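You operate a simulated robot arm through the tools that you are given. There is no shell and no other tool.

You run a simulated two-armed robot. Do the job below in one go: nothing can be reset, and whatever is moved stays where it is left.

TASK
Put the green cup on the grey bench top away on the blue bench top. Put one of the tall cassettes from the beige bench top on top of the grey canister. Take the grey dust cassette and put it on top of the teal hose carton. Put the cage module that says "165 V" from the white bench top on the top of the diluter and the cage module labelled "130 V" on the steel shelf number four. Put the blue disc carton in the red tray. Do these in any order. Set down upright: green cup, cage module.

The check looks at the end state, three seconds after you hand in, the way a careful person would. Anything else that was tipped, shoved, dropped, spilled or broken makes it a failure.

THE ROBOT
Two 7-joint arms with three-finger grippers on one trunk, on a base that moves. Base frame: it is fixed to the floor where the robot stands at the start and does not move with it; the origin is under the middle of the robot, x ahead of it, y to its left, z up; the surface under the hand at the start is at about z = 780. Units: mm, degrees, N and s.
The left shoulder is at the start at [30, 124, 1008], the right one opposite. With the tool pointing down near the work surface each hand reaches from about 100 to 780 mm from the robot's upright axis, wherever it stands, measured 20 degrees to its own side. Places, roughly: blue bench top [-1600, 4900, 800]; blue disc carton [3250, 3500, 750]; cage module [3250, 1000, 750]; green cup [750, 250, 750]; grey canister [-1000, 3000, 750]; grey dust cassette [3500, -750, 1000]; red tray (22x17x5 cm) [3200, 3700, 700]; steel shelf number four [1400, 5000, 1200]; tall cassette [1750, 0, 750]; teal hose carton [3250, 250, 250]; top of the diluter [-200, 1300, 900]. Payload 2.2 kg a hand.
Tool frame (each hand has its own): the origin (TCP) lies between the finger pads and is the grasp point; the fingertips stand 28 mm ahead of it; z points along the fingers, y is the line along which they close. The gripper opens to 102 mm; its body begins 71 mm behind the TCP.
Orientation is that of the tool frame in the base frame, as [roll, pitch, yaw] about the fixed x, y, z axes, in that order (R = Rz(yaw) Ry(pitch) Rx(roll)). With the fingers straight down and closing along the base's y, the tool's x points along the base's -x, its y along +y and its z along -z.

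THE INTERFACE
- The arms move only by the tool jog_arm. It takes "left_rows", "right_rows" or both (then of equal length, played together; a hand with none holds still); each is a list that holds one entry, the list of rows, each a list of 7 numbers: the turn, a rotation vector about the tool's x, y, z in units of 90 degrees (1.0 is 90 degrees), then the shift along the tool's x, y, z in units of 300 mm (1.0 is 300 mm), then the opening, from 0 (shut) to 1 (fully open). In form: [[[ax, ay, az, x, y, z, jaw], ...]]. A call has 1 to 20 rows; each row is the pose to reach, as a shift and turn from the pose commanded when the call began, along the tool's axes at that moment. A call with a number of a shift or a turn outside -1 to 1 is refused whole. A row lasts 0.2 s, in which the tool goes at most 50 mm and 8.6 degrees; a call with a longer step from one row to the next is refused whole, and so is a gripper value outside its range. A pose out of reach is approached as far as the arm can. The call stops where the force on the tool passes 40 N (or 10 N more than at its start, if that is more) or the arm is blocked; 0.2 s more then pass. The fingers move at their own pace (about 143.6 mm/s each) and stop on an object; they squeeze with about 43 N. The grip force told is the motor's: it shows also when the fingers shut on nothing. Time passes only in rows, and 0.2 s behind the last, so rows that repeat a pose let the fingers close. It gives the time, the measured TCP pose, the force on the tool (base axes), the opening and the grip force at its end, in the units of the frame above (readings bear some noise), with the torque about the TCP (base axes, N m) and any sound that the robot's microphone picked up.
- Cameras (640 x 400 px; columns grow to the right, rows downward): "scene" is now at [41.2, 6.4, 1712.9]; the picture's right is [0.11, -0.99, 0.00], its down [-0.83, -0.09, -0.55] and it looks along [0.54, 0.06, -0.84] (base axes); focal length 262 px, centre (320, 200). "left" rides on the left gripper at [72, 38, -86] in its tool frame; the picture's right is [-0.47, 0.89, 0.00], its down [-0.60, -0.32, -0.73] and it looks along [-0.65, -0.34, 0.68] (tool axes); focal length 256 px, centre (320, 200). "right" rides on the right gripper at [69, 44, -86] in its tool frame; the picture's right is [-0.53, 0.85, 0.00], its down [-0.58, -0.36, -0.73] and it looks along [-0.62, -0.39, 0.68] (tool axes); focal length 256 px, centre (320, 200). There is no depth. A picture from a camera that has moved, and an enlarged one, comes with that camera's place and axes in the base frame and with its lens.
- get_image(camera): a new picture of that camera. No time passes.
- move_column(by): moves the trunk up (or, below 0, down) by that many mm; the arms and the scene camera ride with it, the base frame stays. It gives what a move gives, with no picture.
- drive_base(legs): drives the robot by 1 to 6 legs, each [ahead, left, turn to the left] in mm, mm and degrees, along the robot's own axes; the way and the turn of a leg run together, so that a leg with both is an arc; at most 1500 mm and 180 degrees a leg. The arms and the cameras ride along, it lands a little off, and it stops where it bumps. It gives what a move gives.
- turn_head(pan, tilt): turns the head with the scene camera to pan (to the left, within 143 degrees either way) and tilt (down, from -29 to 69), counted from straight ahead of the robot. It gives what a move gives.
- close_up(camera, box): a new picture of the part [left, top, right, bottom] of that camera's present view, enlarged. No time passes.
- close_job(): hands the job in; it is judged then, once.

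Places have to be worked out from the pictures, the camera data and where the tool is seen. Open the grippers and draw the arms clear of the work before you hand the job in, unless the task says otherwise.

The tools are called after ">>>" as name(argument=value, ...) on one line, values as JSON. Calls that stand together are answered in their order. jog_arm: Moves the arms, as the interface text tells. Its arguments: {"type":"object","properties":{"left_rows":{"type":"array","items":{"type":"array","items":{"type":"array","items":{"type":"number"}}}},"right_rows":{"type":"array","items":{"type":"array","items":{"type":"array","items":{"type":"number"}}}}},"required":[]} The other tools are called the same way: move_column (by) moves the trunk up or down; drive_base (legs) drives the base; turn_head (pan, tilt) turns the head that bears the scene camera; get_image (camera) takes a picture; close_up (camera, box) takes an enlarged picture of a part of a camera's view; close_job () hands the job in.

At the start:

```text
time: 0.0
left_tool_pos: [535.1, 427.2, 1000.9]
left_tcp_rot: [179.9, 0.0, 180.0]
left_contact_force: [-0.1, -0.5, 0.4]
left_ft_torque: [0.0, 0.01, 0.01]
left_finger_gap: 102.1
left_finger_force: 0.0
right_tool_pos: [400.2, -118.2, 1076.2]
right_tcp_rot: [-180.0, 0.0, 180.0]
right_contact_force: [0.2, 0.5, 0.7]
right_ft_torque: [0.03, -0.01, 0.04]
right_finger_gap: 102.0
right_finger_force: 0.1
trunk travel left (down, up): [-250.0, 290.0]
robot x, y, heading: [-0.4, 0.3, 0.3]
head pan, tilt (commanded): [6.1, 56.9]
```

scene: 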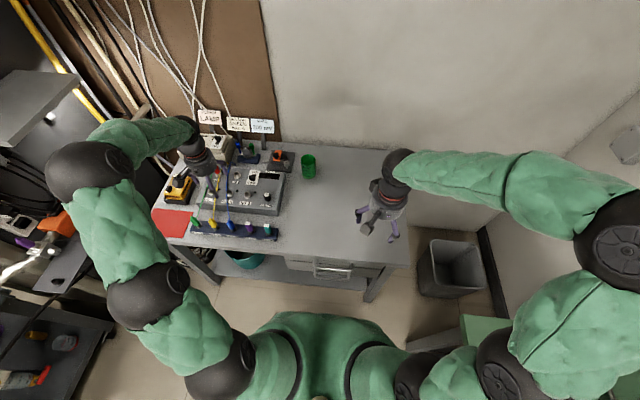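
right: 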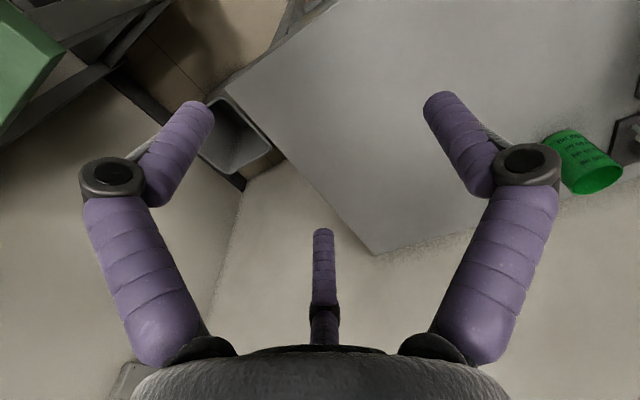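
left: 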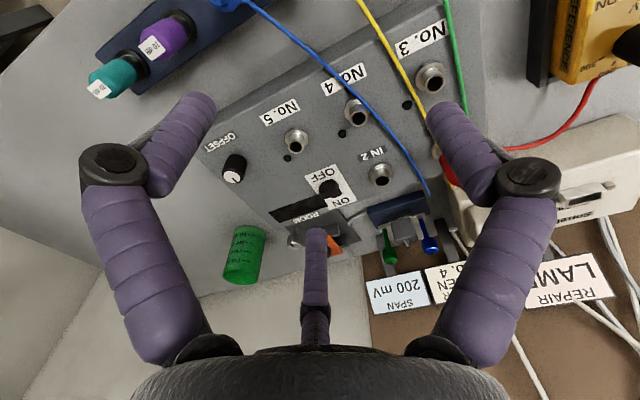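

The start pictures show the green cup on the grey bench, near x≈800, y≈145. I'll look closer at it, then survey the room with the head before moving anything.

>>> close_up(camera="scene", box=[140, 90, 440, 290])

>>> turn_head(pan=0, tilt=10)

>>> get_image(camera="scene")

```text
2.00 times, centred on (290, 190) of scene
camera zoom: at [41.2, 6.4, 1712.9], right [0.11, -0.99, 0.0], down [-0.83, -0.09, -0.55], along [0.54, 0.06, -0.84], focal length 525 px, centre (380, 220)
```

zoom: 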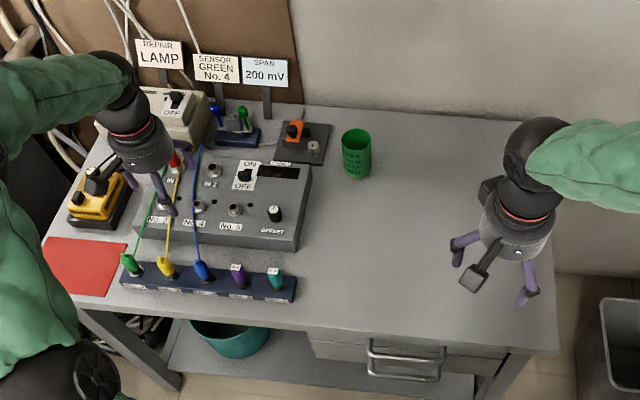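

```text
time: 1.1
left_tool_pos: [535.4, 427.9, 1001.2]
left_tcp_rot: [180.0, -0.1, -180.0]
left_contact_force: [-1.0, 0.2, 0.6]
left_ft_torque: [-0.02, 0.0, 0.01]
left_finger_gap: 102.0
left_finger_force: 0.1
right_tool_pos: [400.8, -120.1, 1076.3]
right_tcp_rot: [-179.9, -0.1, -180.0]
right_contact_force: [-0.7, -0.5, 0.4]
right_ft_torque: [-0.03, 0.01, -0.01]
right_finger_gap: 101.6
right_finger_force: 0.0
trunk travel left (down, up): [-250.0, 290.0]
robot x, y, heading: [-1.5, 2.3, -0.1]
head pan, tilt (commanded): [0.0, 10.0]
```

```text
taken
camera scene: at [64.5, -1.1, 1783.6], right [0.0, -1.0, 0.0], down [-0.17, 0.0, -0.98], along [0.98, 0.0, -0.17], focal length 262 px, centre (320, 200)
```

scene: 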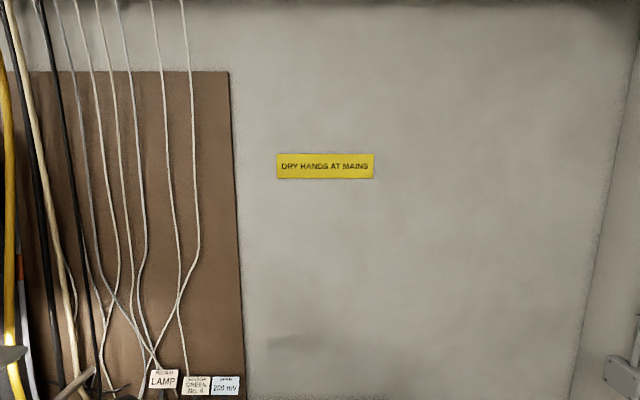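

There's a wall straight ahead behind the grey bench. I'll pan to both sides to map the room.

>>> turn_head(pan=60, tilt=25)

>>> get_image(camera="scene")

>>> turn_head(pan=120, tilt=25)

>>> get_image(camera="scene")

>>> turn_head(pan=-60, tilt=25)

>>> get_image(camera="scene")

>>> turn_head(pan=-130, tilt=25)

>>> get_image(camera="scene")

```text
time: 2.5
left_tool_pos: [535.2, 427.5, 1001.5]
left_tcp_rot: [180.0, 0.0, -180.0]
left_contact_force: [-0.1, 0.0, 0.2]
left_ft_torque: [-0.03, 0.02, 0.02]
left_finger_gap: 102.2
left_finger_force: 0.1
right_tool_pos: [399.9, -118.8, 1076.5]
right_tcp_rot: [-179.9, 0.1, -180.0]
right_contact_force: [0.3, -0.1, -0.2]
right_ft_torque: [-0.02, 0.0, 0.01]
right_finger_gap: 102.1
right_finger_force: 0.1
trunk travel left (down, up): [-250.0, 290.0]
robot x, y, heading: [-1.2, 0.6, -0.0]
head pan, tilt (commanded): [60.0, 25.0]
```

```text
taken
camera scene: at [17.7, 78.7, 1759.3], right [0.87, -0.5, 0.0], down [-0.21, -0.37, -0.91], along [0.45, 0.78, -0.42], focal length 262 px, centre (320, 200)
```

scene: 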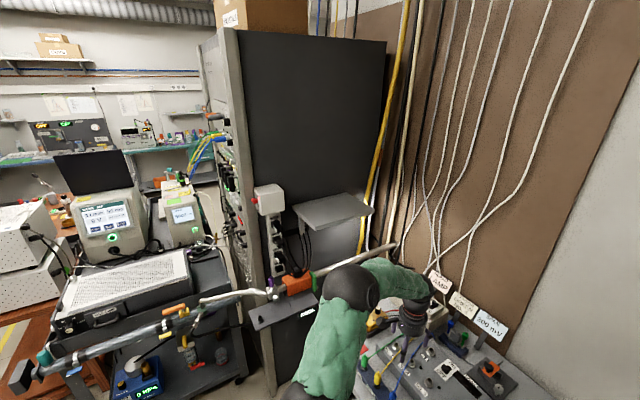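

```text
time: 3.8
left_tool_pos: [535.5, 427.4, 1000.9]
left_tcp_rot: [-180.0, 0.0, 180.0]
left_contact_force: [-0.2, 0.1, 0.1]
left_ft_torque: [0.03, -0.02, 0.01]
left_finger_gap: 102.0
left_finger_force: 0.1
right_tool_pos: [402.0, -119.8, 1076.0]
right_tcp_rot: [179.9, 0.0, -179.9]
right_contact_force: [-0.6, 0.7, 0.1]
right_ft_torque: [0.0, 0.01, -0.03]
right_finger_gap: 101.9
right_finger_force: 0.1
trunk travel left (down, up): [-250.0, 290.0]
robot x, y, heading: [2.7, 2.3, 0.0]
head pan, tilt (commanded): [120.0, 25.0]
```

```text
taken
camera scene: at [-74.5, 78.7, 1759.3], right [0.87, 0.5, 0.0], down [0.21, -0.37, -0.91], along [-0.45, 0.79, -0.42], focal length 262 px, centre (320, 200)
```

scene: 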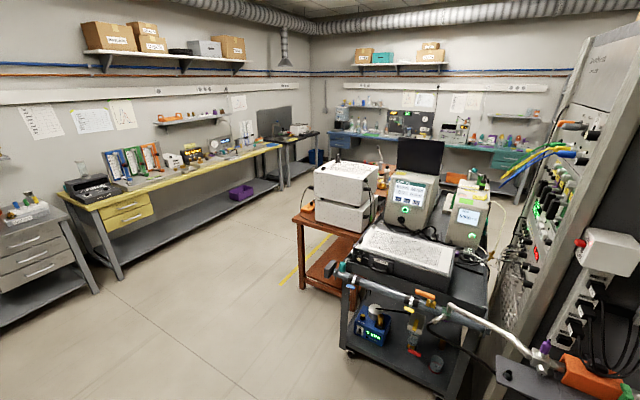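

```text
time: 6.4
left_tool_pos: [536.1, 428.4, 1001.3]
left_tcp_rot: [-180.0, 0.1, -180.0]
left_contact_force: [-0.6, 0.6, 0.1]
left_ft_torque: [0.0, -0.01, 0.0]
left_finger_gap: 102.3
left_finger_force: 0.0
right_tool_pos: [399.0, -119.2, 1074.8]
right_tcp_rot: [-180.0, 0.0, 179.9]
right_contact_force: [0.2, -0.2, 0.6]
right_ft_torque: [0.01, 0.02, -0.01]
right_finger_gap: 101.9
right_finger_force: 0.0
trunk travel left (down, up): [-250.0, 290.0]
robot x, y, heading: [-2.1, 2.9, -0.1]
head pan, tilt (commanded): [-60.0, 25.0]
```

```text
taken
camera scene: at [17.6, -80.9, 1759.3], right [-0.87, -0.5, 0.0], down [-0.21, 0.37, -0.91], along [0.45, -0.78, -0.42], focal length 262 px, centre (320, 200)
```

scene: 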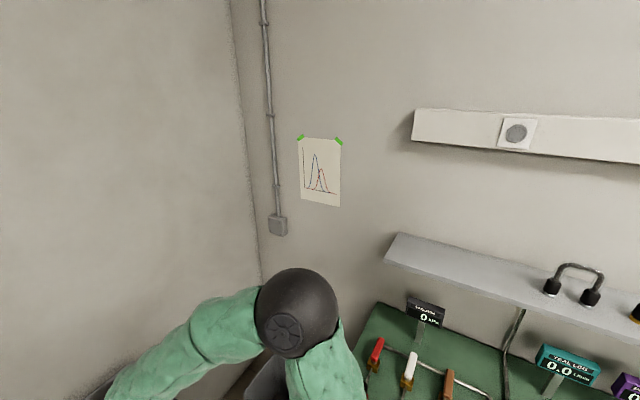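

```text
time: 7.8
left_tool_pos: [535.6, 427.9, 1001.6]
left_tcp_rot: [-179.9, 0.0, -180.0]
left_contact_force: [0.0, 0.4, -0.1]
left_ft_torque: [-0.03, 0.01, 0.02]
left_finger_gap: 101.9
left_finger_force: 0.0
right_tool_pos: [400.3, -119.4, 1075.4]
right_tcp_rot: [-180.0, 0.1, -179.9]
right_contact_force: [0.1, 0.6, -0.5]
right_ft_torque: [0.01, 0.0, 0.01]
right_finger_gap: 102.0
right_finger_force: 0.1
trunk travel left (down, up): [-250.0, 290.0]
robot x, y, heading: [-1.8, -0.4, 0.0]
head pan, tilt (commanded): [-130.0, 25.0]
```

```text
taken
camera scene: at [-87.7, -71.7, 1759.3], right [-0.77, 0.64, 0.0], down [0.27, 0.32, -0.91], along [-0.58, -0.69, -0.42], focal length 262 px, centre (320, 200)
```

scene: 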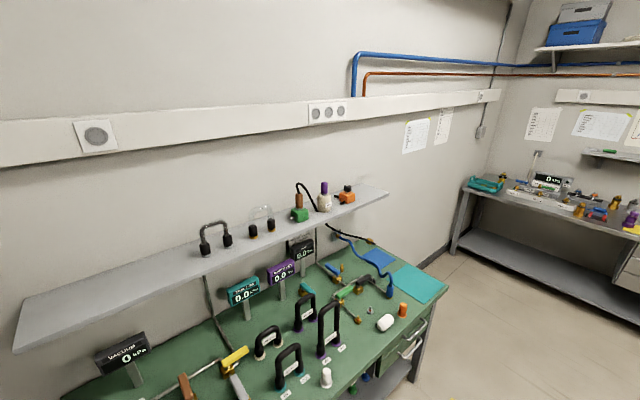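

The room runs behind me and past the rack on my left. I'll turn the head back to the cup for a close look before reaching.

>>> turn_head(pan=6, tilt=50)

>>> close_up(camera="scene", box=[260, 160, 380, 235])

>>> close_up(camera="right", box=[480, 80, 640, 180])

>>> close_up(camera="left", box=[200, 200, 320, 290])

```text
time: 10.0
left_tool_pos: [535.3, 427.5, 1000.9]
left_tcp_rot: [180.0, 0.2, 180.0]
left_contact_force: [0.1, 0.4, 0.4]
left_ft_torque: [0.0, 0.01, -0.03]
left_finger_gap: 102.1
left_finger_force: 0.0
right_tool_pos: [401.0, -120.6, 1075.9]
right_tcp_rot: [179.9, 0.0, -179.9]
right_contact_force: [1.2, 0.3, -0.7]
right_ft_torque: [0.01, -0.02, -0.03]
right_finger_gap: 102.2
right_finger_force: 0.0
trunk travel left (down, up): [-250.0, 290.0]
robot x, y, heading: [-0.9, 2.2, -0.0]
head pan, tilt (commanded): [6.0, 50.0]
```

```text
5.33 times, centred on (320, 198) of scene
camera zoom: at [48.1, 6.9, 1721.8], right [0.1, -0.99, 0.0], down [-0.76, -0.08, -0.64], along [0.64, 0.07, -0.77], focal length 1400 px, centre (320, 213)
```

zoom: 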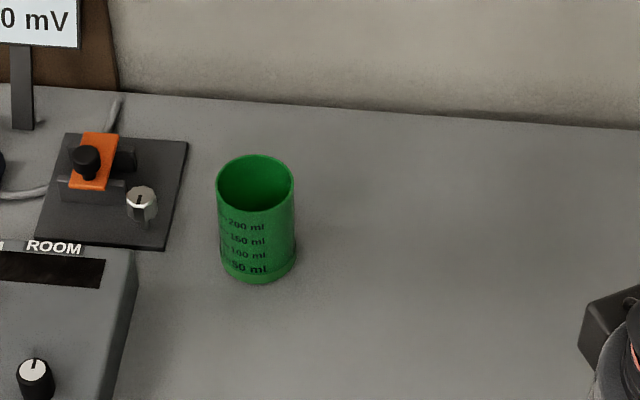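

```text
4.00 times, centred on (560, 130) of right
camera zoom: at [330.6, -77.8, 1162.0], right [0.53, 0.85, 0.0], down [0.58, -0.36, 0.73], along [0.62, -0.39, -0.68], focal length 1024 px, centre (-640, 480)
```

zoom: 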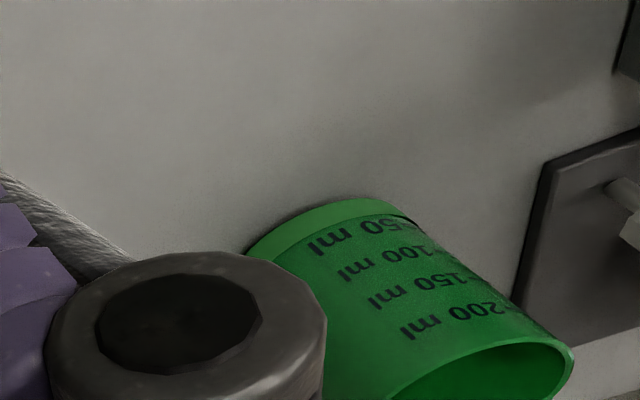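

```text
4.44 times, centred on (260, 245) of left
camera zoom: at [462.4, 464.2, 1087.1], right [0.47, 0.89, 0.0], down [0.6, -0.32, 0.73], along [0.65, -0.34, -0.68], focal length 1138 px, centre (587, 0)
```

zoom: 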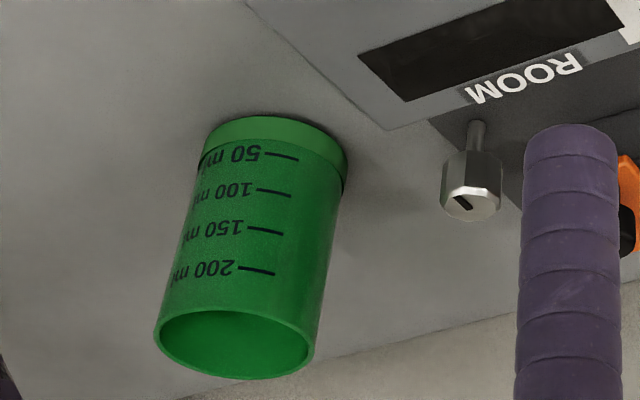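

The cup is upright and empty, about 61 mm wide and 100 mm tall, at about [772, 137] with the bench top at 780. I'll swing the left hand over toward it at height, turning it -60° so no finger faces the black board.

>>> jog_arm(left_rows=[[[0, 0, -0.083, -0.06, -0.12, -0.02, 1], [0, 0, -0.167, -0.12, -0.24, -0.04, 1], [0, 0, -0.25, -0.18, -0.36, -0.06, 1], [0, 0, -0.333, -0.24, -0.48, -0.06, 1], [0, 0, -0.417, -0.3, -0.6, -0.06, 1], [0, 0, -0.5, -0.36, -0.72, -0.06, 1], [0, 0, -0.583, -0.42, -0.84, -0.06, 1], [0, 0, -0.667, -0.48, -0.967, -0.06, 1], [0, 0, -0.667, -0.48, -0.967, -0.06, 1]]])

>>> get_image(camera="scene")

>>> get_image(camera="left")

```text
time: 12.0
left_tool_pos: [680.8, 140.4, 1018.2]
left_tcp_rot: [-180.0, 0.0, -119.9]
left_contact_force: [-0.1, 0.9, -0.6]
left_ft_torque: [-0.01, -0.03, -0.03]
left_finger_gap: 102.0
left_finger_force: 0.0
right_tool_pos: [400.4, -118.9, 1076.7]
right_tcp_rot: [-179.9, 0.0, 180.0]
right_contact_force: [-0.4, 0.0, 0.6]
right_ft_torque: [-0.01, 0.0, 0.03]
right_finger_gap: 101.7
right_finger_force: 0.1
trunk travel left (down, up): [-250.0, 290.0]
robot x, y, heading: [-7.4, 0.2, -0.1]
head pan, tilt (commanded): [6.0, 50.0]
```

```text
taken
camera scene: at [47.6, 7.8, 1721.8], right [0.1, -0.99, 0.0], down [-0.76, -0.08, -0.64], along [0.64, 0.07, -0.77], focal length 262 px, centre (320, 200)
```

scene: 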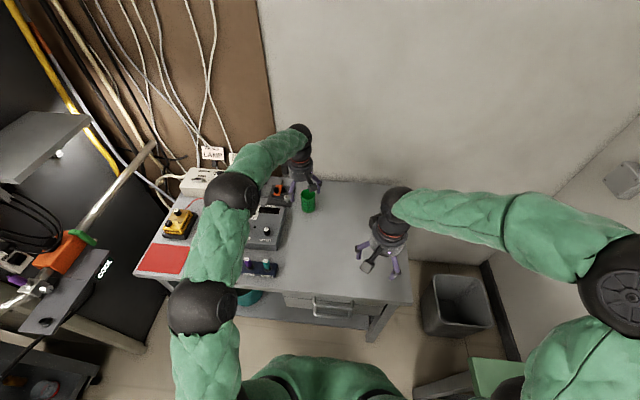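

```text
taken
camera left: at [611.1, 94.2, 1104.0], right [-0.54, 0.84, 0.0], down [0.58, 0.37, 0.73], along [0.62, 0.39, -0.68], focal length 256 px, centre (320, 200)
```

left: 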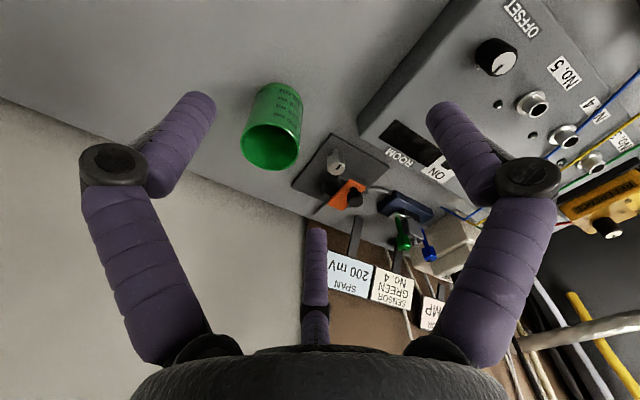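

From the wrist camera the cup's axis is at about [770, 133]. I'll drive ahead about 75 mm to bring it within comfortable reach, with the hand staying at z≈1018 above it.

>>> drive_base(legs=[[75, 0, 0]])

>>> get_image(camera="left")

>>> get_image(camera="scene")

```text
time: 13.1
left_tool_pos: [757.8, 138.3, 1017.4]
left_tcp_rot: [179.8, 0.0, -120.0]
left_contact_force: [1.0, -0.3, -0.1]
left_ft_torque: [-0.02, 0.05, 0.02]
left_finger_gap: 102.0
left_finger_force: 0.0
right_tool_pos: [476.4, -119.4, 1075.7]
right_tcp_rot: [180.0, -0.1, -180.0]
right_contact_force: [0.8, -0.1, -0.8]
right_ft_torque: [0.01, 0.07, 0.04]
right_finger_gap: 102.0
right_finger_force: 0.0
trunk travel left (down, up): [-250.0, 290.0]
robot x, y, heading: [72.7, 1.0, -0.0]
head pan, tilt (commanded): [6.0, 50.0]
```

```text
taken
camera left: at [687.5, 93.8, 1102.6], right [-0.53, 0.85, 0.0], down [0.58, 0.36, 0.73], along [0.62, 0.39, -0.68], focal length 256 px, centre (320, 200)
```

left: 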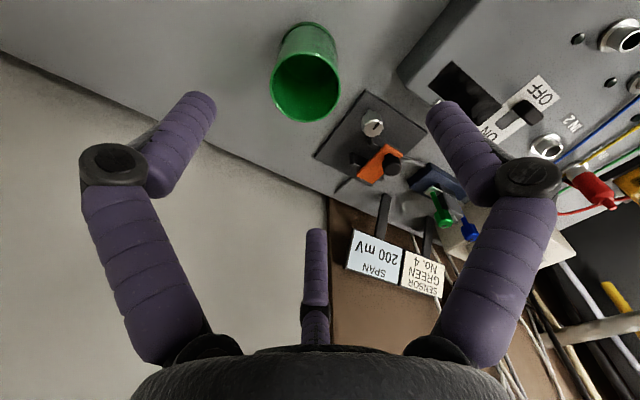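

```text
taken
camera scene: at [125.5, 6.8, 1721.7], right [0.1, -0.99, 0.0], down [-0.76, -0.08, -0.64], along [0.64, 0.07, -0.77], focal length 262 px, centre (320, 200)
```

scene: 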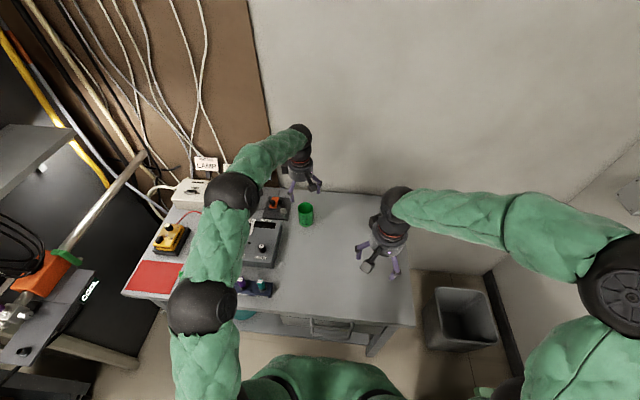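

The cup axis is now refined to [773, 133] and the rim is near z≈882. I'll centre the hand over it and descend to just above the rim to check alignment.

>>> jog_arm(left_rows=[[[0, 0, 0, -0.0106, -0.052, 0.08, 1], [0, 0, 0, -0.0106, -0.052, 0.2, 1], [0, 0, 0, -0.0106, -0.052, 0.3, 1], [0, 0, 0, -0.0106, -0.052, 0.3, 1]]])

>>> get_image(camera="left")

```text
time: 14.1
left_tool_pos: [770.8, 134.1, 926.4]
left_tcp_rot: [-179.9, 0.1, -120.0]
left_contact_force: [0.3, 0.0, 0.1]
left_ft_torque: [-0.01, 0.0, -0.03]
left_finger_gap: 101.9
left_finger_force: 0.1
right_tool_pos: [475.8, -119.3, 1075.9]
right_tcp_rot: [-180.0, 0.0, -179.9]
right_contact_force: [-0.7, 0.6, -0.2]
right_ft_torque: [0.01, 0.0, -0.01]
right_finger_gap: 101.9
right_finger_force: 0.0
trunk travel left (down, up): [-250.0, 290.0]
robot x, y, heading: [73.1, -0.2, -0.1]
head pan, tilt (commanded): [6.0, 50.0]
```

```text
taken
camera left: at [700.4, 89.4, 1011.9], right [-0.53, 0.84, 0.0], down [0.58, 0.37, 0.73], along [0.62, 0.39, -0.68], focal length 256 px, centre (320, 200)
```

left: 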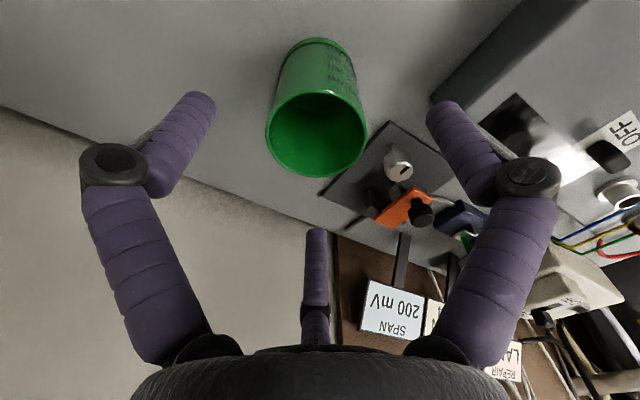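

The rim is centred between the three fingertips to within a couple of millimetres. I'll descend to z≈838 and close on the cup.

>>> jog_arm(left_rows=[[[0, 0, 0, 0, 0, 0.1, 1], [0, 0, 0, 0, 0, 0.2, 1], [0, 0, 0, 0, 0, 0.295, 1], [0, 0, 0, 0, 0, 0.295, 1], [0, 0, 0, 0, 0, 0.295, 0.4], [0, 0, 0, 0, 0, 0.295, 0.3], [0, 0, 0, 0, 0, 0.295, 0.3], [0, 0, 0, 0, 0, 0.295, 0.3]]])

>>> get_image(camera="left")

```text
time: 15.9
left_tool_pos: [771.9, 134.9, 839.8]
left_tcp_rot: [-179.9, 0.1, -119.9]
left_contact_force: [0.5, -0.6, 4.8]
left_ft_torque: [-0.01, -0.07, 0.04]
left_finger_gap: 59.1
left_finger_force: 43.2
right_tool_pos: [475.4, -118.9, 1075.7]
right_tcp_rot: [-179.9, -0.1, 179.9]
right_contact_force: [-0.2, -0.5, -0.3]
right_ft_torque: [-0.02, -0.03, 0.02]
right_finger_gap: 102.1
right_finger_force: 0.1
trunk travel left (down, up): [-250.0, 290.0]
robot x, y, heading: [75.8, -1.4, 0.0]
head pan, tilt (commanded): [6.0, 50.0]
```

```text
taken
camera left: at [702.3, 89.5, 925.3], right [-0.53, 0.84, 0.0], down [0.58, 0.36, 0.73], along [0.62, 0.39, -0.68], focal length 256 px, centre (320, 200)
```

left: 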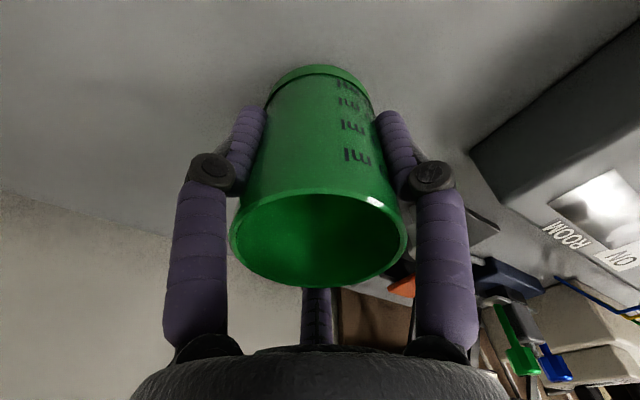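

The cup is firmly held at gap 59 mm with 43 N. I'll lift straight up, then draw the hand back toward the body for carrying.

>>> jog_arm(left_rows=[[[0, 0, 0, 0, 0, -0.1, 0.3], [0, 0, 0, 0, 0, -0.25, 0.3], [0, 0, 0, 0, 0, -0.4, 0.3], [0, 0, 0, 0, 0, -0.55, 0.3], [0, 0, 0, 0, 0, -0.65, 0.3], [0, 0, 0, 0.07, 0.1, -0.75, 0.3], [0, 0, 0, 0.13, 0.2, -0.8, 0.3], [0, 0, 0, 0.2, 0.32, -0.8, 0.3], [0, 0, 0, 0.27, 0.44, -0.8, 0.3], [0, 0, 0, 0.34, 0.56, -0.8, 0.3], [0, 0, 0, 0.4, 0.68, -0.8, 0.3], [0, 0, 0, 0.45, 0.78, -0.8, 0.3], [0, 0, 0, 0.45, 0.78, -0.8, 0.3]]])

>>> get_image(camera="scene")

```text
time: 18.7
left_tool_pos: [496.0, 135.9, 1078.7]
left_tcp_rot: [180.0, 0.0, -120.0]
left_contact_force: [0.3, 0.7, -1.2]
left_ft_torque: [0.02, 0.0, 0.02]
left_finger_gap: 59.3
left_finger_force: 42.6
right_tool_pos: [475.7, -118.7, 1077.3]
right_tcp_rot: [180.0, -0.2, 180.0]
right_contact_force: [-0.4, 0.4, 0.7]
right_ft_torque: [0.01, -0.01, 0.02]
right_finger_gap: 101.9
right_finger_force: 0.1
trunk travel left (down, up): [-250.0, 290.0]
robot x, y, heading: [71.2, 4.6, 0.1]
head pan, tilt (commanded): [6.0, 50.0]
```

```text
taken
camera scene: at [124.1, 6.8, 1721.8], right [0.1, -0.99, 0.0], down [-0.76, -0.08, -0.64], along [0.64, 0.07, -0.77], focal length 262 px, centre (320, 200)
```

scene: 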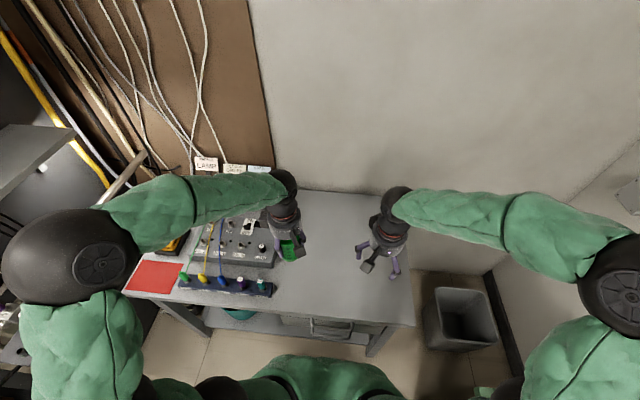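

The cup is secured in the left hand. I'll back straight out along the way I came in, staying clear of the pipe on the left (its end is near [-380, 720]) and of the green bench on the right.

>>> drive_base(legs=[[-900, 50, 0]])

>>> turn_head(pan=90, tilt=30)

>>> get_image(camera="scene")

```text
time: 23.5
left_tool_pos: [-419.6, 185.3, 1079.0]
left_tcp_rot: [180.0, 0.0, -118.3]
left_contact_force: [0.4, 0.4, -0.5]
left_ft_torque: [-0.03, -0.01, 0.02]
left_finger_gap: 59.0
left_finger_force: 43.1
right_tool_pos: [-431.5, -71.9, 1075.7]
right_tcp_rot: [180.0, 0.1, -178.4]
right_contact_force: [-0.1, 0.6, 0.2]
right_ft_torque: [-0.01, 0.0, 0.0]
right_finger_gap: 101.7
right_finger_force: 0.1
trunk travel left (down, up): [-250.0, 290.0]
robot x, y, heading: [-834.2, 35.7, 1.8]
head pan, tilt (commanded): [6.0, 50.0]
```

```text
time: 25.0
left_tool_pos: [-419.7, 185.2, 1079.7]
left_tcp_rot: [180.0, 0.0, -118.3]
left_contact_force: [-0.8, 0.0, -0.2]
left_ft_torque: [-0.04, 0.0, 0.0]
left_finger_gap: 58.9
left_finger_force: 43.0
right_tool_pos: [-432.5, -70.5, 1076.7]
right_tcp_rot: [-180.0, 0.0, -178.3]
right_contact_force: [0.4, 0.7, -0.7]
right_ft_torque: [0.04, 0.01, 0.01]
right_finger_gap: 102.0
right_finger_force: 0.1
trunk travel left (down, up): [-250.0, 290.0]
robot x, y, heading: [-834.4, 33.8, 2.0]
head pan, tilt (commanded): [90.0, 30.0]
```

```text
taken
camera scene: at [-866.7, 124.8, 1751.3], right [1.0, 0.03, 0.0], down [0.01, -0.5, -0.87], along [-0.03, 0.87, -0.5], focal length 262 px, centre (320, 200)
```

scene: 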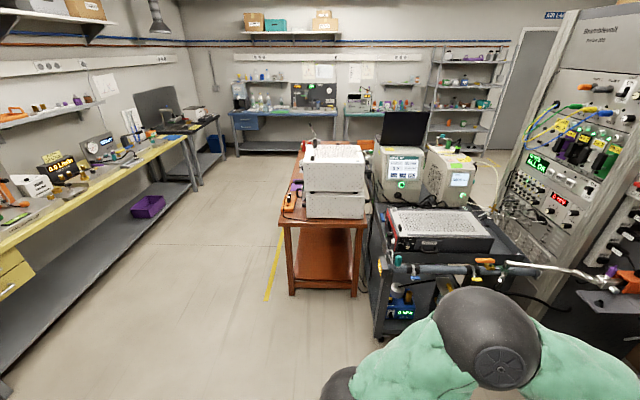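

I now have a good overview: the brown table and cart are ahead-left, with benches and steel shelves on the far wall. I'll zoom in on the far benches and on the diluter cart.

>>> close_up(camera="scene", box=[210, 60, 370, 160])

>>> close_up(camera="scene", box=[330, 60, 530, 185])

>>> close_up(camera="scene", box=[270, 120, 530, 330])

```text
4.00 times, centred on (290, 110) of scene
camera zoom: at [-866.7, 124.8, 1751.3], right [1.0, 0.03, 0.0], down [0.01, -0.5, -0.87], along [-0.03, 0.87, -0.5], focal length 1050 px, centre (440, 560)
```

zoom: 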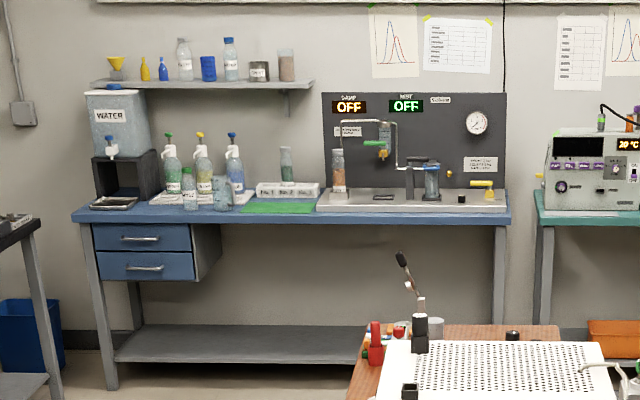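

```text
3.20 times, centred on (430, 122) of scene
camera zoom: at [-866.7, 124.8, 1751.3], right [1.0, 0.03, 0.0], down [0.01, -0.5, -0.87], along [-0.03, 0.87, -0.5], focal length 840 px, centre (-32, 448)
```

zoom: 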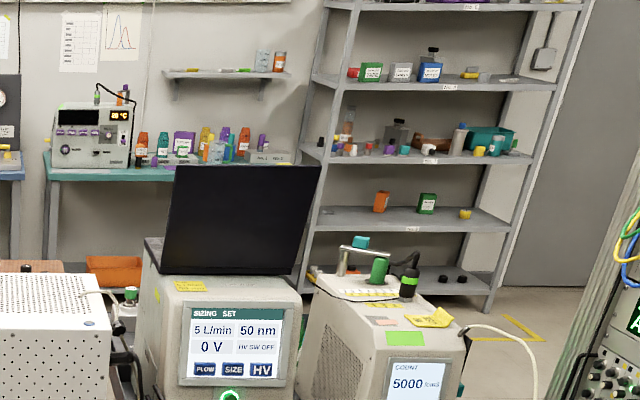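

```text
1.90 times, centred on (400, 225) of scene
camera zoom: at [-866.7, 124.8, 1751.3], right [1.0, 0.03, 0.0], down [0.01, -0.5, -0.87], along [-0.03, 0.87, -0.5], focal length 500 px, centre (168, 152)
```

zoom: 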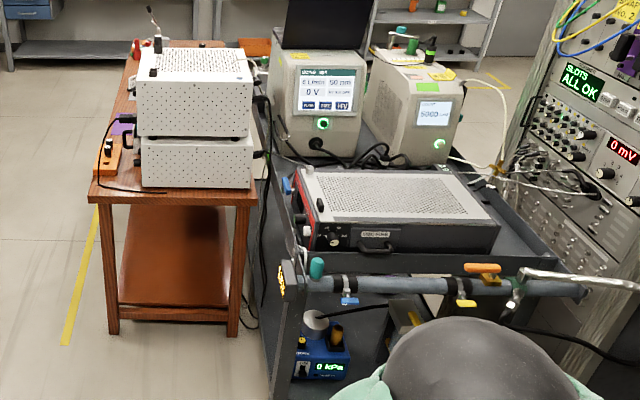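

The blue-topped bench is the left one on the far wall (x from -2560 to -720, front edge y≈4600). I'll turn left and drive up the corridor between the brown table and the yellow bench, at about x≈-1750.

>>> drive_base(legs=[[0, 0, 88], [970, 916, 0], [1400, 0, 0], [1200, 0, 0]])

>>> turn_head(pan=0, tilt=30)

>>> get_image(camera="scene")

```text
time: 47.8
left_tool_pos: [-1940.6, 3990.5, 1078.6]
left_tcp_rot: [-180.0, -0.1, -29.4]
left_contact_force: [0.5, -0.8, 0.1]
left_ft_torque: [-0.04, 0.01, 0.01]
left_finger_gap: 59.2
left_finger_force: 42.2
right_tool_pos: [-1684.8, 3973.1, 1077.0]
right_tcp_rot: [179.9, -0.1, -89.3]
right_contact_force: [-0.1, -0.1, -0.3]
right_ft_torque: [-0.01, 0.04, 0.0]
right_finger_gap: 101.9
right_finger_force: 0.1
trunk travel left (down, up): [-250.0, 290.0]
robot x, y, heading: [-1801.2, 3567.3, 90.7]
head pan, tilt (commanded): [90.0, 30.0]
```

```text
time: 49.4
left_tool_pos: [-1941.4, 3989.8, 1080.5]
left_tcp_rot: [-179.9, 0.0, -29.3]
left_contact_force: [-0.2, 0.4, 0.1]
left_ft_torque: [0.02, 0.0, 0.0]
left_finger_gap: 59.0
left_finger_force: 42.7
right_tool_pos: [-1685.6, 3974.6, 1077.4]
right_tcp_rot: [-179.9, 0.0, -89.3]
right_contact_force: [-0.5, 0.2, 0.2]
right_ft_torque: [-0.02, -0.01, -0.02]
right_finger_gap: 101.6
right_finger_force: 0.0
trunk travel left (down, up): [-250.0, 290.0]
robot x, y, heading: [-1798.3, 3571.4, 90.7]
head pan, tilt (commanded): [0.0, 30.0]
```

```text
taken
camera scene: at [-1799.5, 3630.9, 1751.3], right [1.0, 0.01, 0.0], down [0.01, -0.5, -0.87], along [-0.01, 0.87, -0.5], focal length 262 px, centre (320, 200)
```

scene: 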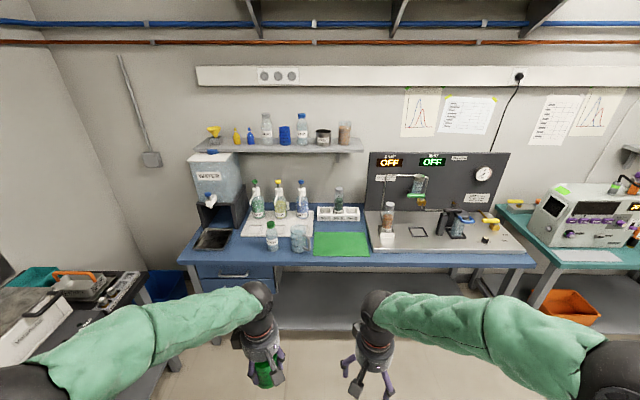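

I'm in front of the blue bench (front edge y≈4637). I'll zoom in to find a free patch of blue surface.

>>> close_up(camera="scene", box=[170, 170, 390, 300])

>>> close_up(camera="scene", box=[340, 170, 560, 300])

```text
2.91 times, centred on (280, 235) of scene
camera zoom: at [-1799.5, 3630.9, 1751.3], right [1.0, 0.01, 0.0], down [0.01, -0.5, -0.87], along [-0.01, 0.87, -0.5], focal length 764 px, centre (436, 98)
```

zoom: 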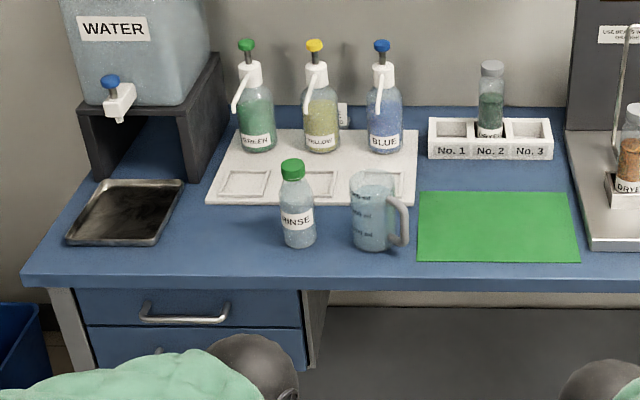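

```text
2.91 times, centred on (450, 235) of scene
camera zoom: at [-1799.5, 3630.9, 1751.3], right [1.0, 0.01, 0.0], down [0.01, -0.5, -0.87], along [-0.01, 0.87, -0.5], focal length 764 px, centre (-58, 98)
```

zoom: 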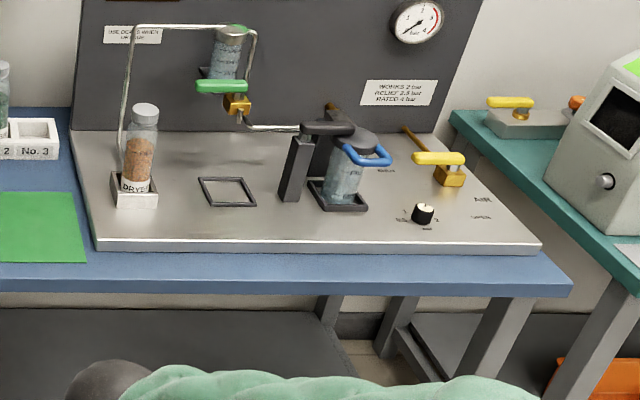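

There's a clear patch between the black tray and the RINSE bottle, centred at about [-2212, 4743] and roughly 240 mm wide. I'll drive so it falls in the left hand's reach.

>>> drive_base(legs=[[520, 212, -0.7]])

>>> turn_head(pan=15, tilt=50)

>>> get_image(camera="scene")

>>> get_image(camera="left")

```text
time: 52.6
left_tool_pos: [-2153.5, 4506.3, 1078.6]
left_tcp_rot: [179.9, -0.2, -30.0]
left_contact_force: [-0.1, 0.2, -0.6]
left_ft_torque: [-0.02, -0.03, 0.02]
left_finger_gap: 59.2
left_finger_force: 43.4
right_tool_pos: [-1899.3, 4485.1, 1076.9]
right_tcp_rot: [-180.0, -0.1, -90.1]
right_contact_force: [0.2, 0.1, -0.7]
right_ft_torque: [-0.04, -0.03, 0.03]
right_finger_gap: 101.8
right_finger_force: 0.0
trunk travel left (down, up): [-250.0, 290.0]
robot x, y, heading: [-2016.5, 4086.1, 89.9]
head pan, tilt (commanded): [0.0, 30.0]
```

```text
time: 53.4
left_tool_pos: [-2153.4, 4505.4, 1080.4]
left_tcp_rot: [-179.9, 0.0, -30.0]
left_contact_force: [0.0, 1.1, -0.4]
left_ft_torque: [-0.03, -0.01, 0.0]
left_finger_gap: 58.9
left_finger_force: 43.7
right_tool_pos: [-1898.8, 4484.7, 1076.8]
right_tcp_rot: [179.9, 0.1, -90.2]
right_contact_force: [0.9, -0.7, -0.5]
right_ft_torque: [0.04, 0.03, 0.0]
right_finger_gap: 102.1
right_finger_force: 0.1
trunk travel left (down, up): [-250.0, 290.0]
robot x, y, heading: [-2016.5, 4082.9, 89.9]
head pan, tilt (commanded): [15.0, 50.0]
```

```text
taken
camera scene: at [-2037.0, 4128.9, 1721.9], right [0.97, 0.26, 0.0], down [0.2, -0.74, -0.64], along [-0.17, 0.62, -0.77], focal length 262 px, centre (320, 200)
```

scene: 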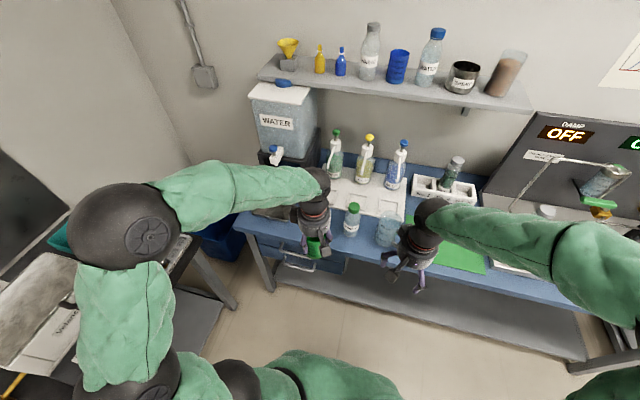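

```text
taken
camera left: at [-2110.8, 4435.7, 1165.3], right [-0.85, -0.53, 0.0], down [-0.36, 0.58, 0.73], along [-0.39, 0.62, -0.68], focal length 256 px, centre (320, 200)
```

left: 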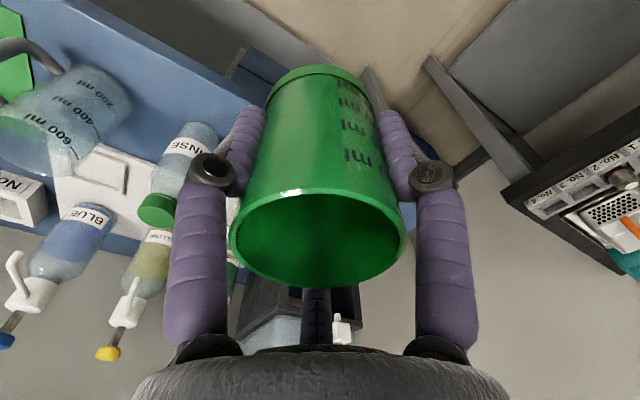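

The RINSE bottle reads at about [-2070, 4725], consistent with the earlier view. I'll move the cup over the free patch and look again before lowering.

>>> jog_arm(left_rows=[[[0, 0, 0, -0.09, -0.1, 0, 0.3], [0, 0, 0, -0.19, -0.2, 0, 0.3], [0, 0, 0, -0.29, -0.3, 0, 0.3], [0, 0, 0, -0.39, -0.4, 0, 0.3], [0, 0, 0, -0.48, -0.5, 0.05, 0.3], [0, 0, 0, -0.565, -0.586, 0.15, 0.3], [0, 0, 0, -0.565, -0.586, 0.3, 0.3], [0, 0, 0, -0.565, -0.586, 0.4, 0.3], [0, 0, 0, -0.565, -0.586, 0.4, 0.3]]])

>>> close_up(camera="scene", box=[210, 120, 450, 280])

>>> get_image(camera="left")

```text
time: 55.4
left_tool_pos: [-2210.7, 4741.5, 961.9]
left_tcp_rot: [-180.0, 0.0, -30.0]
left_contact_force: [-0.3, 0.3, -0.5]
left_ft_torque: [0.03, 0.0, -0.02]
left_finger_gap: 59.1
left_finger_force: 42.9
right_tool_pos: [-1899.1, 4485.1, 1076.5]
right_tcp_rot: [-180.0, 0.0, -90.2]
right_contact_force: [0.6, -1.1, 0.1]
right_ft_torque: [0.01, 0.04, 0.01]
right_finger_gap: 101.9
right_finger_force: 0.0
trunk travel left (down, up): [-250.0, 290.0]
robot x, y, heading: [-2017.8, 4084.0, 89.8]
head pan, tilt (commanded): [15.0, 50.0]
```

```text
2.50 times, centred on (330, 200) of scene
camera zoom: at [-2036.9, 4128.1, 1721.9], right [0.97, 0.26, 0.0], down [0.2, -0.74, -0.64], along [-0.17, 0.62, -0.77], focal length 656 px, centre (295, 200)
```

zoom: 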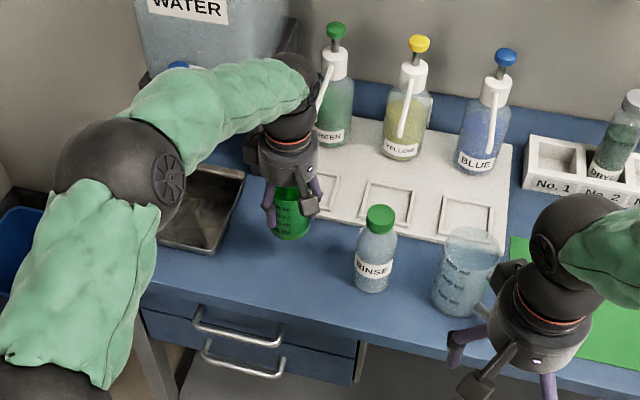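

```text
taken
camera left: at [-2168.4, 4671.4, 1047.6], right [-0.85, -0.53, 0.0], down [-0.36, 0.58, 0.73], along [-0.39, 0.62, -0.68], focal length 256 px, centre (320, 200)
```

left: 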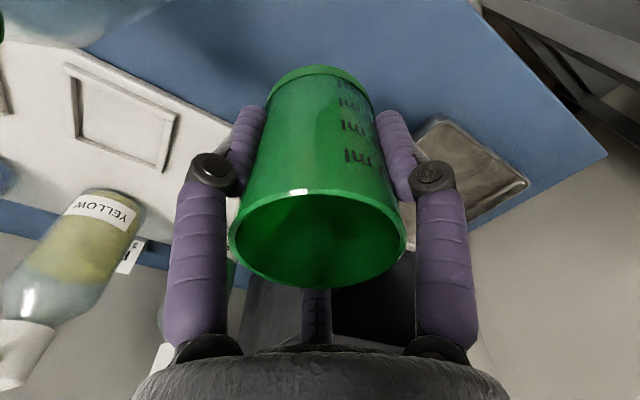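

The patch is clear of the tray, drip plate and bottle. I'll lower to about 15 mm above the expected surface, then creep down and watch the force.

>>> jog_arm(left_rows=[[[0, 0, 0, 0, 0, 0.1, 0.3], [0, 0, 0, 0, 0, 0.2, 0.3], [0, 0, 0, 0, 0, 0.27, 0.3], [0, 0, 0, 0, 0, 0.29, 0.3], [0, 0, 0, 0, 0, 0.29, 0.3]]])

>>> close_up(camera="scene", box=[260, 160, 380, 240])

```text
time: 56.6
left_tool_pos: [-2211.2, 4742.3, 873.6]
left_tcp_rot: [180.0, 0.0, -30.0]
left_contact_force: [-0.2, -1.4, -1.2]
left_ft_torque: [-0.01, 0.02, 0.03]
left_finger_gap: 59.3
left_finger_force: 43.0
right_tool_pos: [-1898.6, 4485.7, 1076.4]
right_tcp_rot: [-179.9, 0.0, -90.2]
right_contact_force: [0.6, 0.6, -0.4]
right_ft_torque: [0.01, 0.04, -0.02]
right_finger_gap: 102.0
right_finger_force: 0.0
trunk travel left (down, up): [-250.0, 290.0]
robot x, y, heading: [-2020.8, 4084.6, 90.0]
head pan, tilt (commanded): [15.0, 50.0]
```

```text
5.00 times, centred on (320, 200) of scene
camera zoom: at [-2037.0, 4128.9, 1721.8], right [0.97, 0.26, 0.0], down [0.2, -0.74, -0.64], along [-0.17, 0.62, -0.77], focal length 1313 px, centre (320, 200)
```

zoom: 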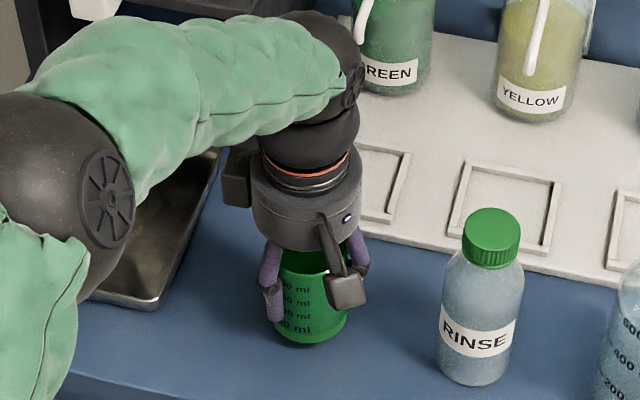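

Still free at TCP 874. I'll creep down in 2 mm steps.

>>> jog_arm(left_rows=[[[0, 0, 0, 0, 0, 0.0067, 0.3], [0, 0, 0, 0, 0, 0.0133, 0.3], [0, 0, 0, 0, 0, 0.02, 0.3], [0, 0, 0, 0, 0, 0.0267, 0.3], [0, 0, 0, 0, 0, 0.0333, 0.3], [0, 0, 0, 0, 0, 0.04, 0.3], [0, 0, 0, 0, 0, 0.0467, 0.3]]])

```text
time: 58.2
left_tool_pos: [-2211.9, 4743.3, 859.3]
left_tcp_rot: [-180.0, 0.0, -30.0]
left_contact_force: [-0.6, -0.7, 0.4]
left_ft_torque: [-0.03, -0.02, -0.01]
left_finger_gap: 59.0
left_finger_force: 42.9
right_tool_pos: [-1898.7, 4485.1, 1076.0]
right_tcp_rot: [-180.0, -0.1, -90.1]
right_contact_force: [0.0, 0.2, -0.2]
right_ft_torque: [-0.03, 0.02, 0.0]
right_finger_gap: 102.0
right_finger_force: 0.1
trunk travel left (down, up): [-250.0, 290.0]
robot x, y, heading: [-2019.4, 4083.7, 89.8]
head pan, tilt (commanded): [15.0, 50.0]
```

No contact yet at TCP 859. I'll keep creeping down.

>>> jog_arm(left_rows=[[[0, 0, 0, 0, 0, 0.0067, 0.3], [0, 0, 0, 0, 0, 0.0133, 0.3], [0, 0, 0, 0, 0, 0.02, 0.3], [0, 0, 0, 0, 0, 0.0267, 0.3]]])

>>> close_up(camera="scene", box=[260, 160, 380, 240])

```text
time: 59.2
left_tool_pos: [-2212.5, 4743.8, 854.4]
left_tcp_rot: [-179.6, 0.2, -30.0]
left_contact_force: [-3.0, -2.7, 30.2]
left_ft_torque: [-0.08, -0.02, -0.04]
left_finger_gap: 59.4
left_finger_force: 43.4
right_tool_pos: [-1897.5, 4483.5, 1076.7]
right_tcp_rot: [180.0, 0.2, -90.1]
right_contact_force: [0.0, -0.3, 0.0]
right_ft_torque: [0.05, 0.01, 0.01]
right_finger_gap: 102.3
right_finger_force: 0.0
trunk travel left (down, up): [-250.0, 290.0]
robot x, y, heading: [-2020.4, 4080.3, 89.9]
head pan, tilt (commanded): [15.0, 50.0]
```

```text
5.00 times, centred on (320, 200) of scene
camera zoom: at [-2036.4, 4125.1, 1722.1], right [0.97, 0.26, 0.0], down [0.2, -0.74, -0.64], along [-0.17, 0.62, -0.76], focal length 1313 px, centre (320, 200)
```

zoom: 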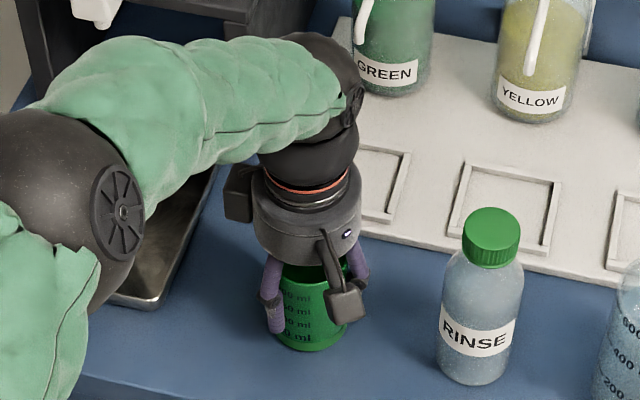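

Contact at TCP≈855 with 30 N, so the cup is on the bench. I'll relieve the push, open the fingers gently and rise straight up.

>>> jog_arm(left_rows=[[[0, 0, 0, 0, 0, -0.008, 0.3], [0, 0, 0, 0, 0, -0.013, 0.3], [0, 0, 0, 0, 0, -0.013, 0.65], [0, 0, 0, 0, 0, -0.013, 0.85], [0, 0, 0, 0, 0, -0.013, 0.95], [0, 0, 0, 0, 0, -0.013, 0.95], [0, 0, 0, 0, 0, -0.06, 0.95], [0, 0, 0, 0, 0, -0.15, 0.95], [0, 0, 0, 0, 0, -0.3, 0.95], [0, 0, 0, 0, 0, -0.45, 0.95], [0, 0, 0, 0, 0, -0.6, 0.95], [0, 0, 0, 0, 0, -0.7, 0.95], [0, 0, 0, 0, 0, -0.7, 0.95]]])

>>> get_image(camera="left")

>>> get_image(camera="scene")

```text
time: 62.0
left_tool_pos: [-2209.3, 4742.8, 1059.9]
left_tcp_rot: [179.9, 0.0, -29.9]
left_contact_force: [-0.4, 0.4, 0.9]
left_ft_torque: [-0.05, 0.01, -0.01]
left_finger_gap: 97.1
left_finger_force: 0.0
right_tool_pos: [-1898.0, 4485.5, 1076.7]
right_tcp_rot: [-180.0, -0.1, -90.1]
right_contact_force: [-0.3, -0.7, -0.5]
right_ft_torque: [-0.01, -0.01, 0.03]
right_finger_gap: 102.0
right_finger_force: 0.1
trunk travel left (down, up): [-250.0, 290.0]
robot x, y, heading: [-2017.9, 4081.2, 90.0]
head pan, tilt (commanded): [15.0, 50.0]
```

```text
taken
camera left: at [-2165.6, 4672.1, 1146.2], right [-0.85, -0.53, 0.0], down [-0.36, 0.58, 0.73], along [-0.39, 0.62, -0.68], focal length 256 px, centre (320, 200)
```

left: 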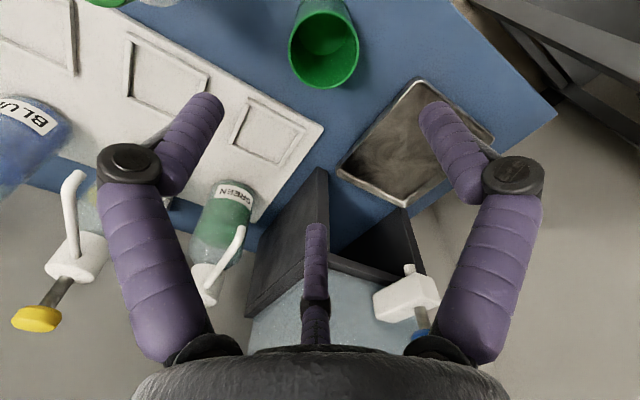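

```text
taken
camera scene: at [-2037.0, 4128.8, 1721.8], right [0.97, 0.26, 0.0], down [0.2, -0.74, -0.64], along [-0.17, 0.62, -0.77], focal length 262 px, centre (320, 200)
```

scene: 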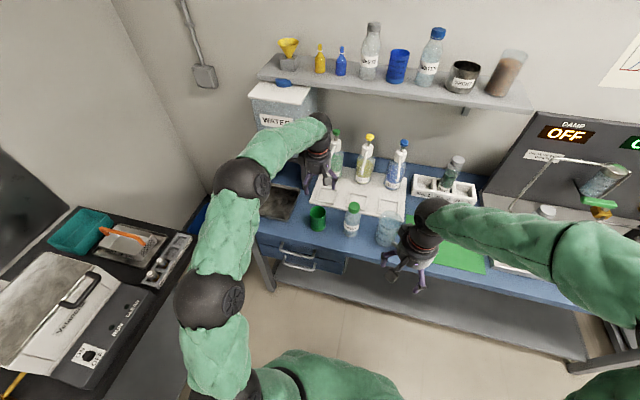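

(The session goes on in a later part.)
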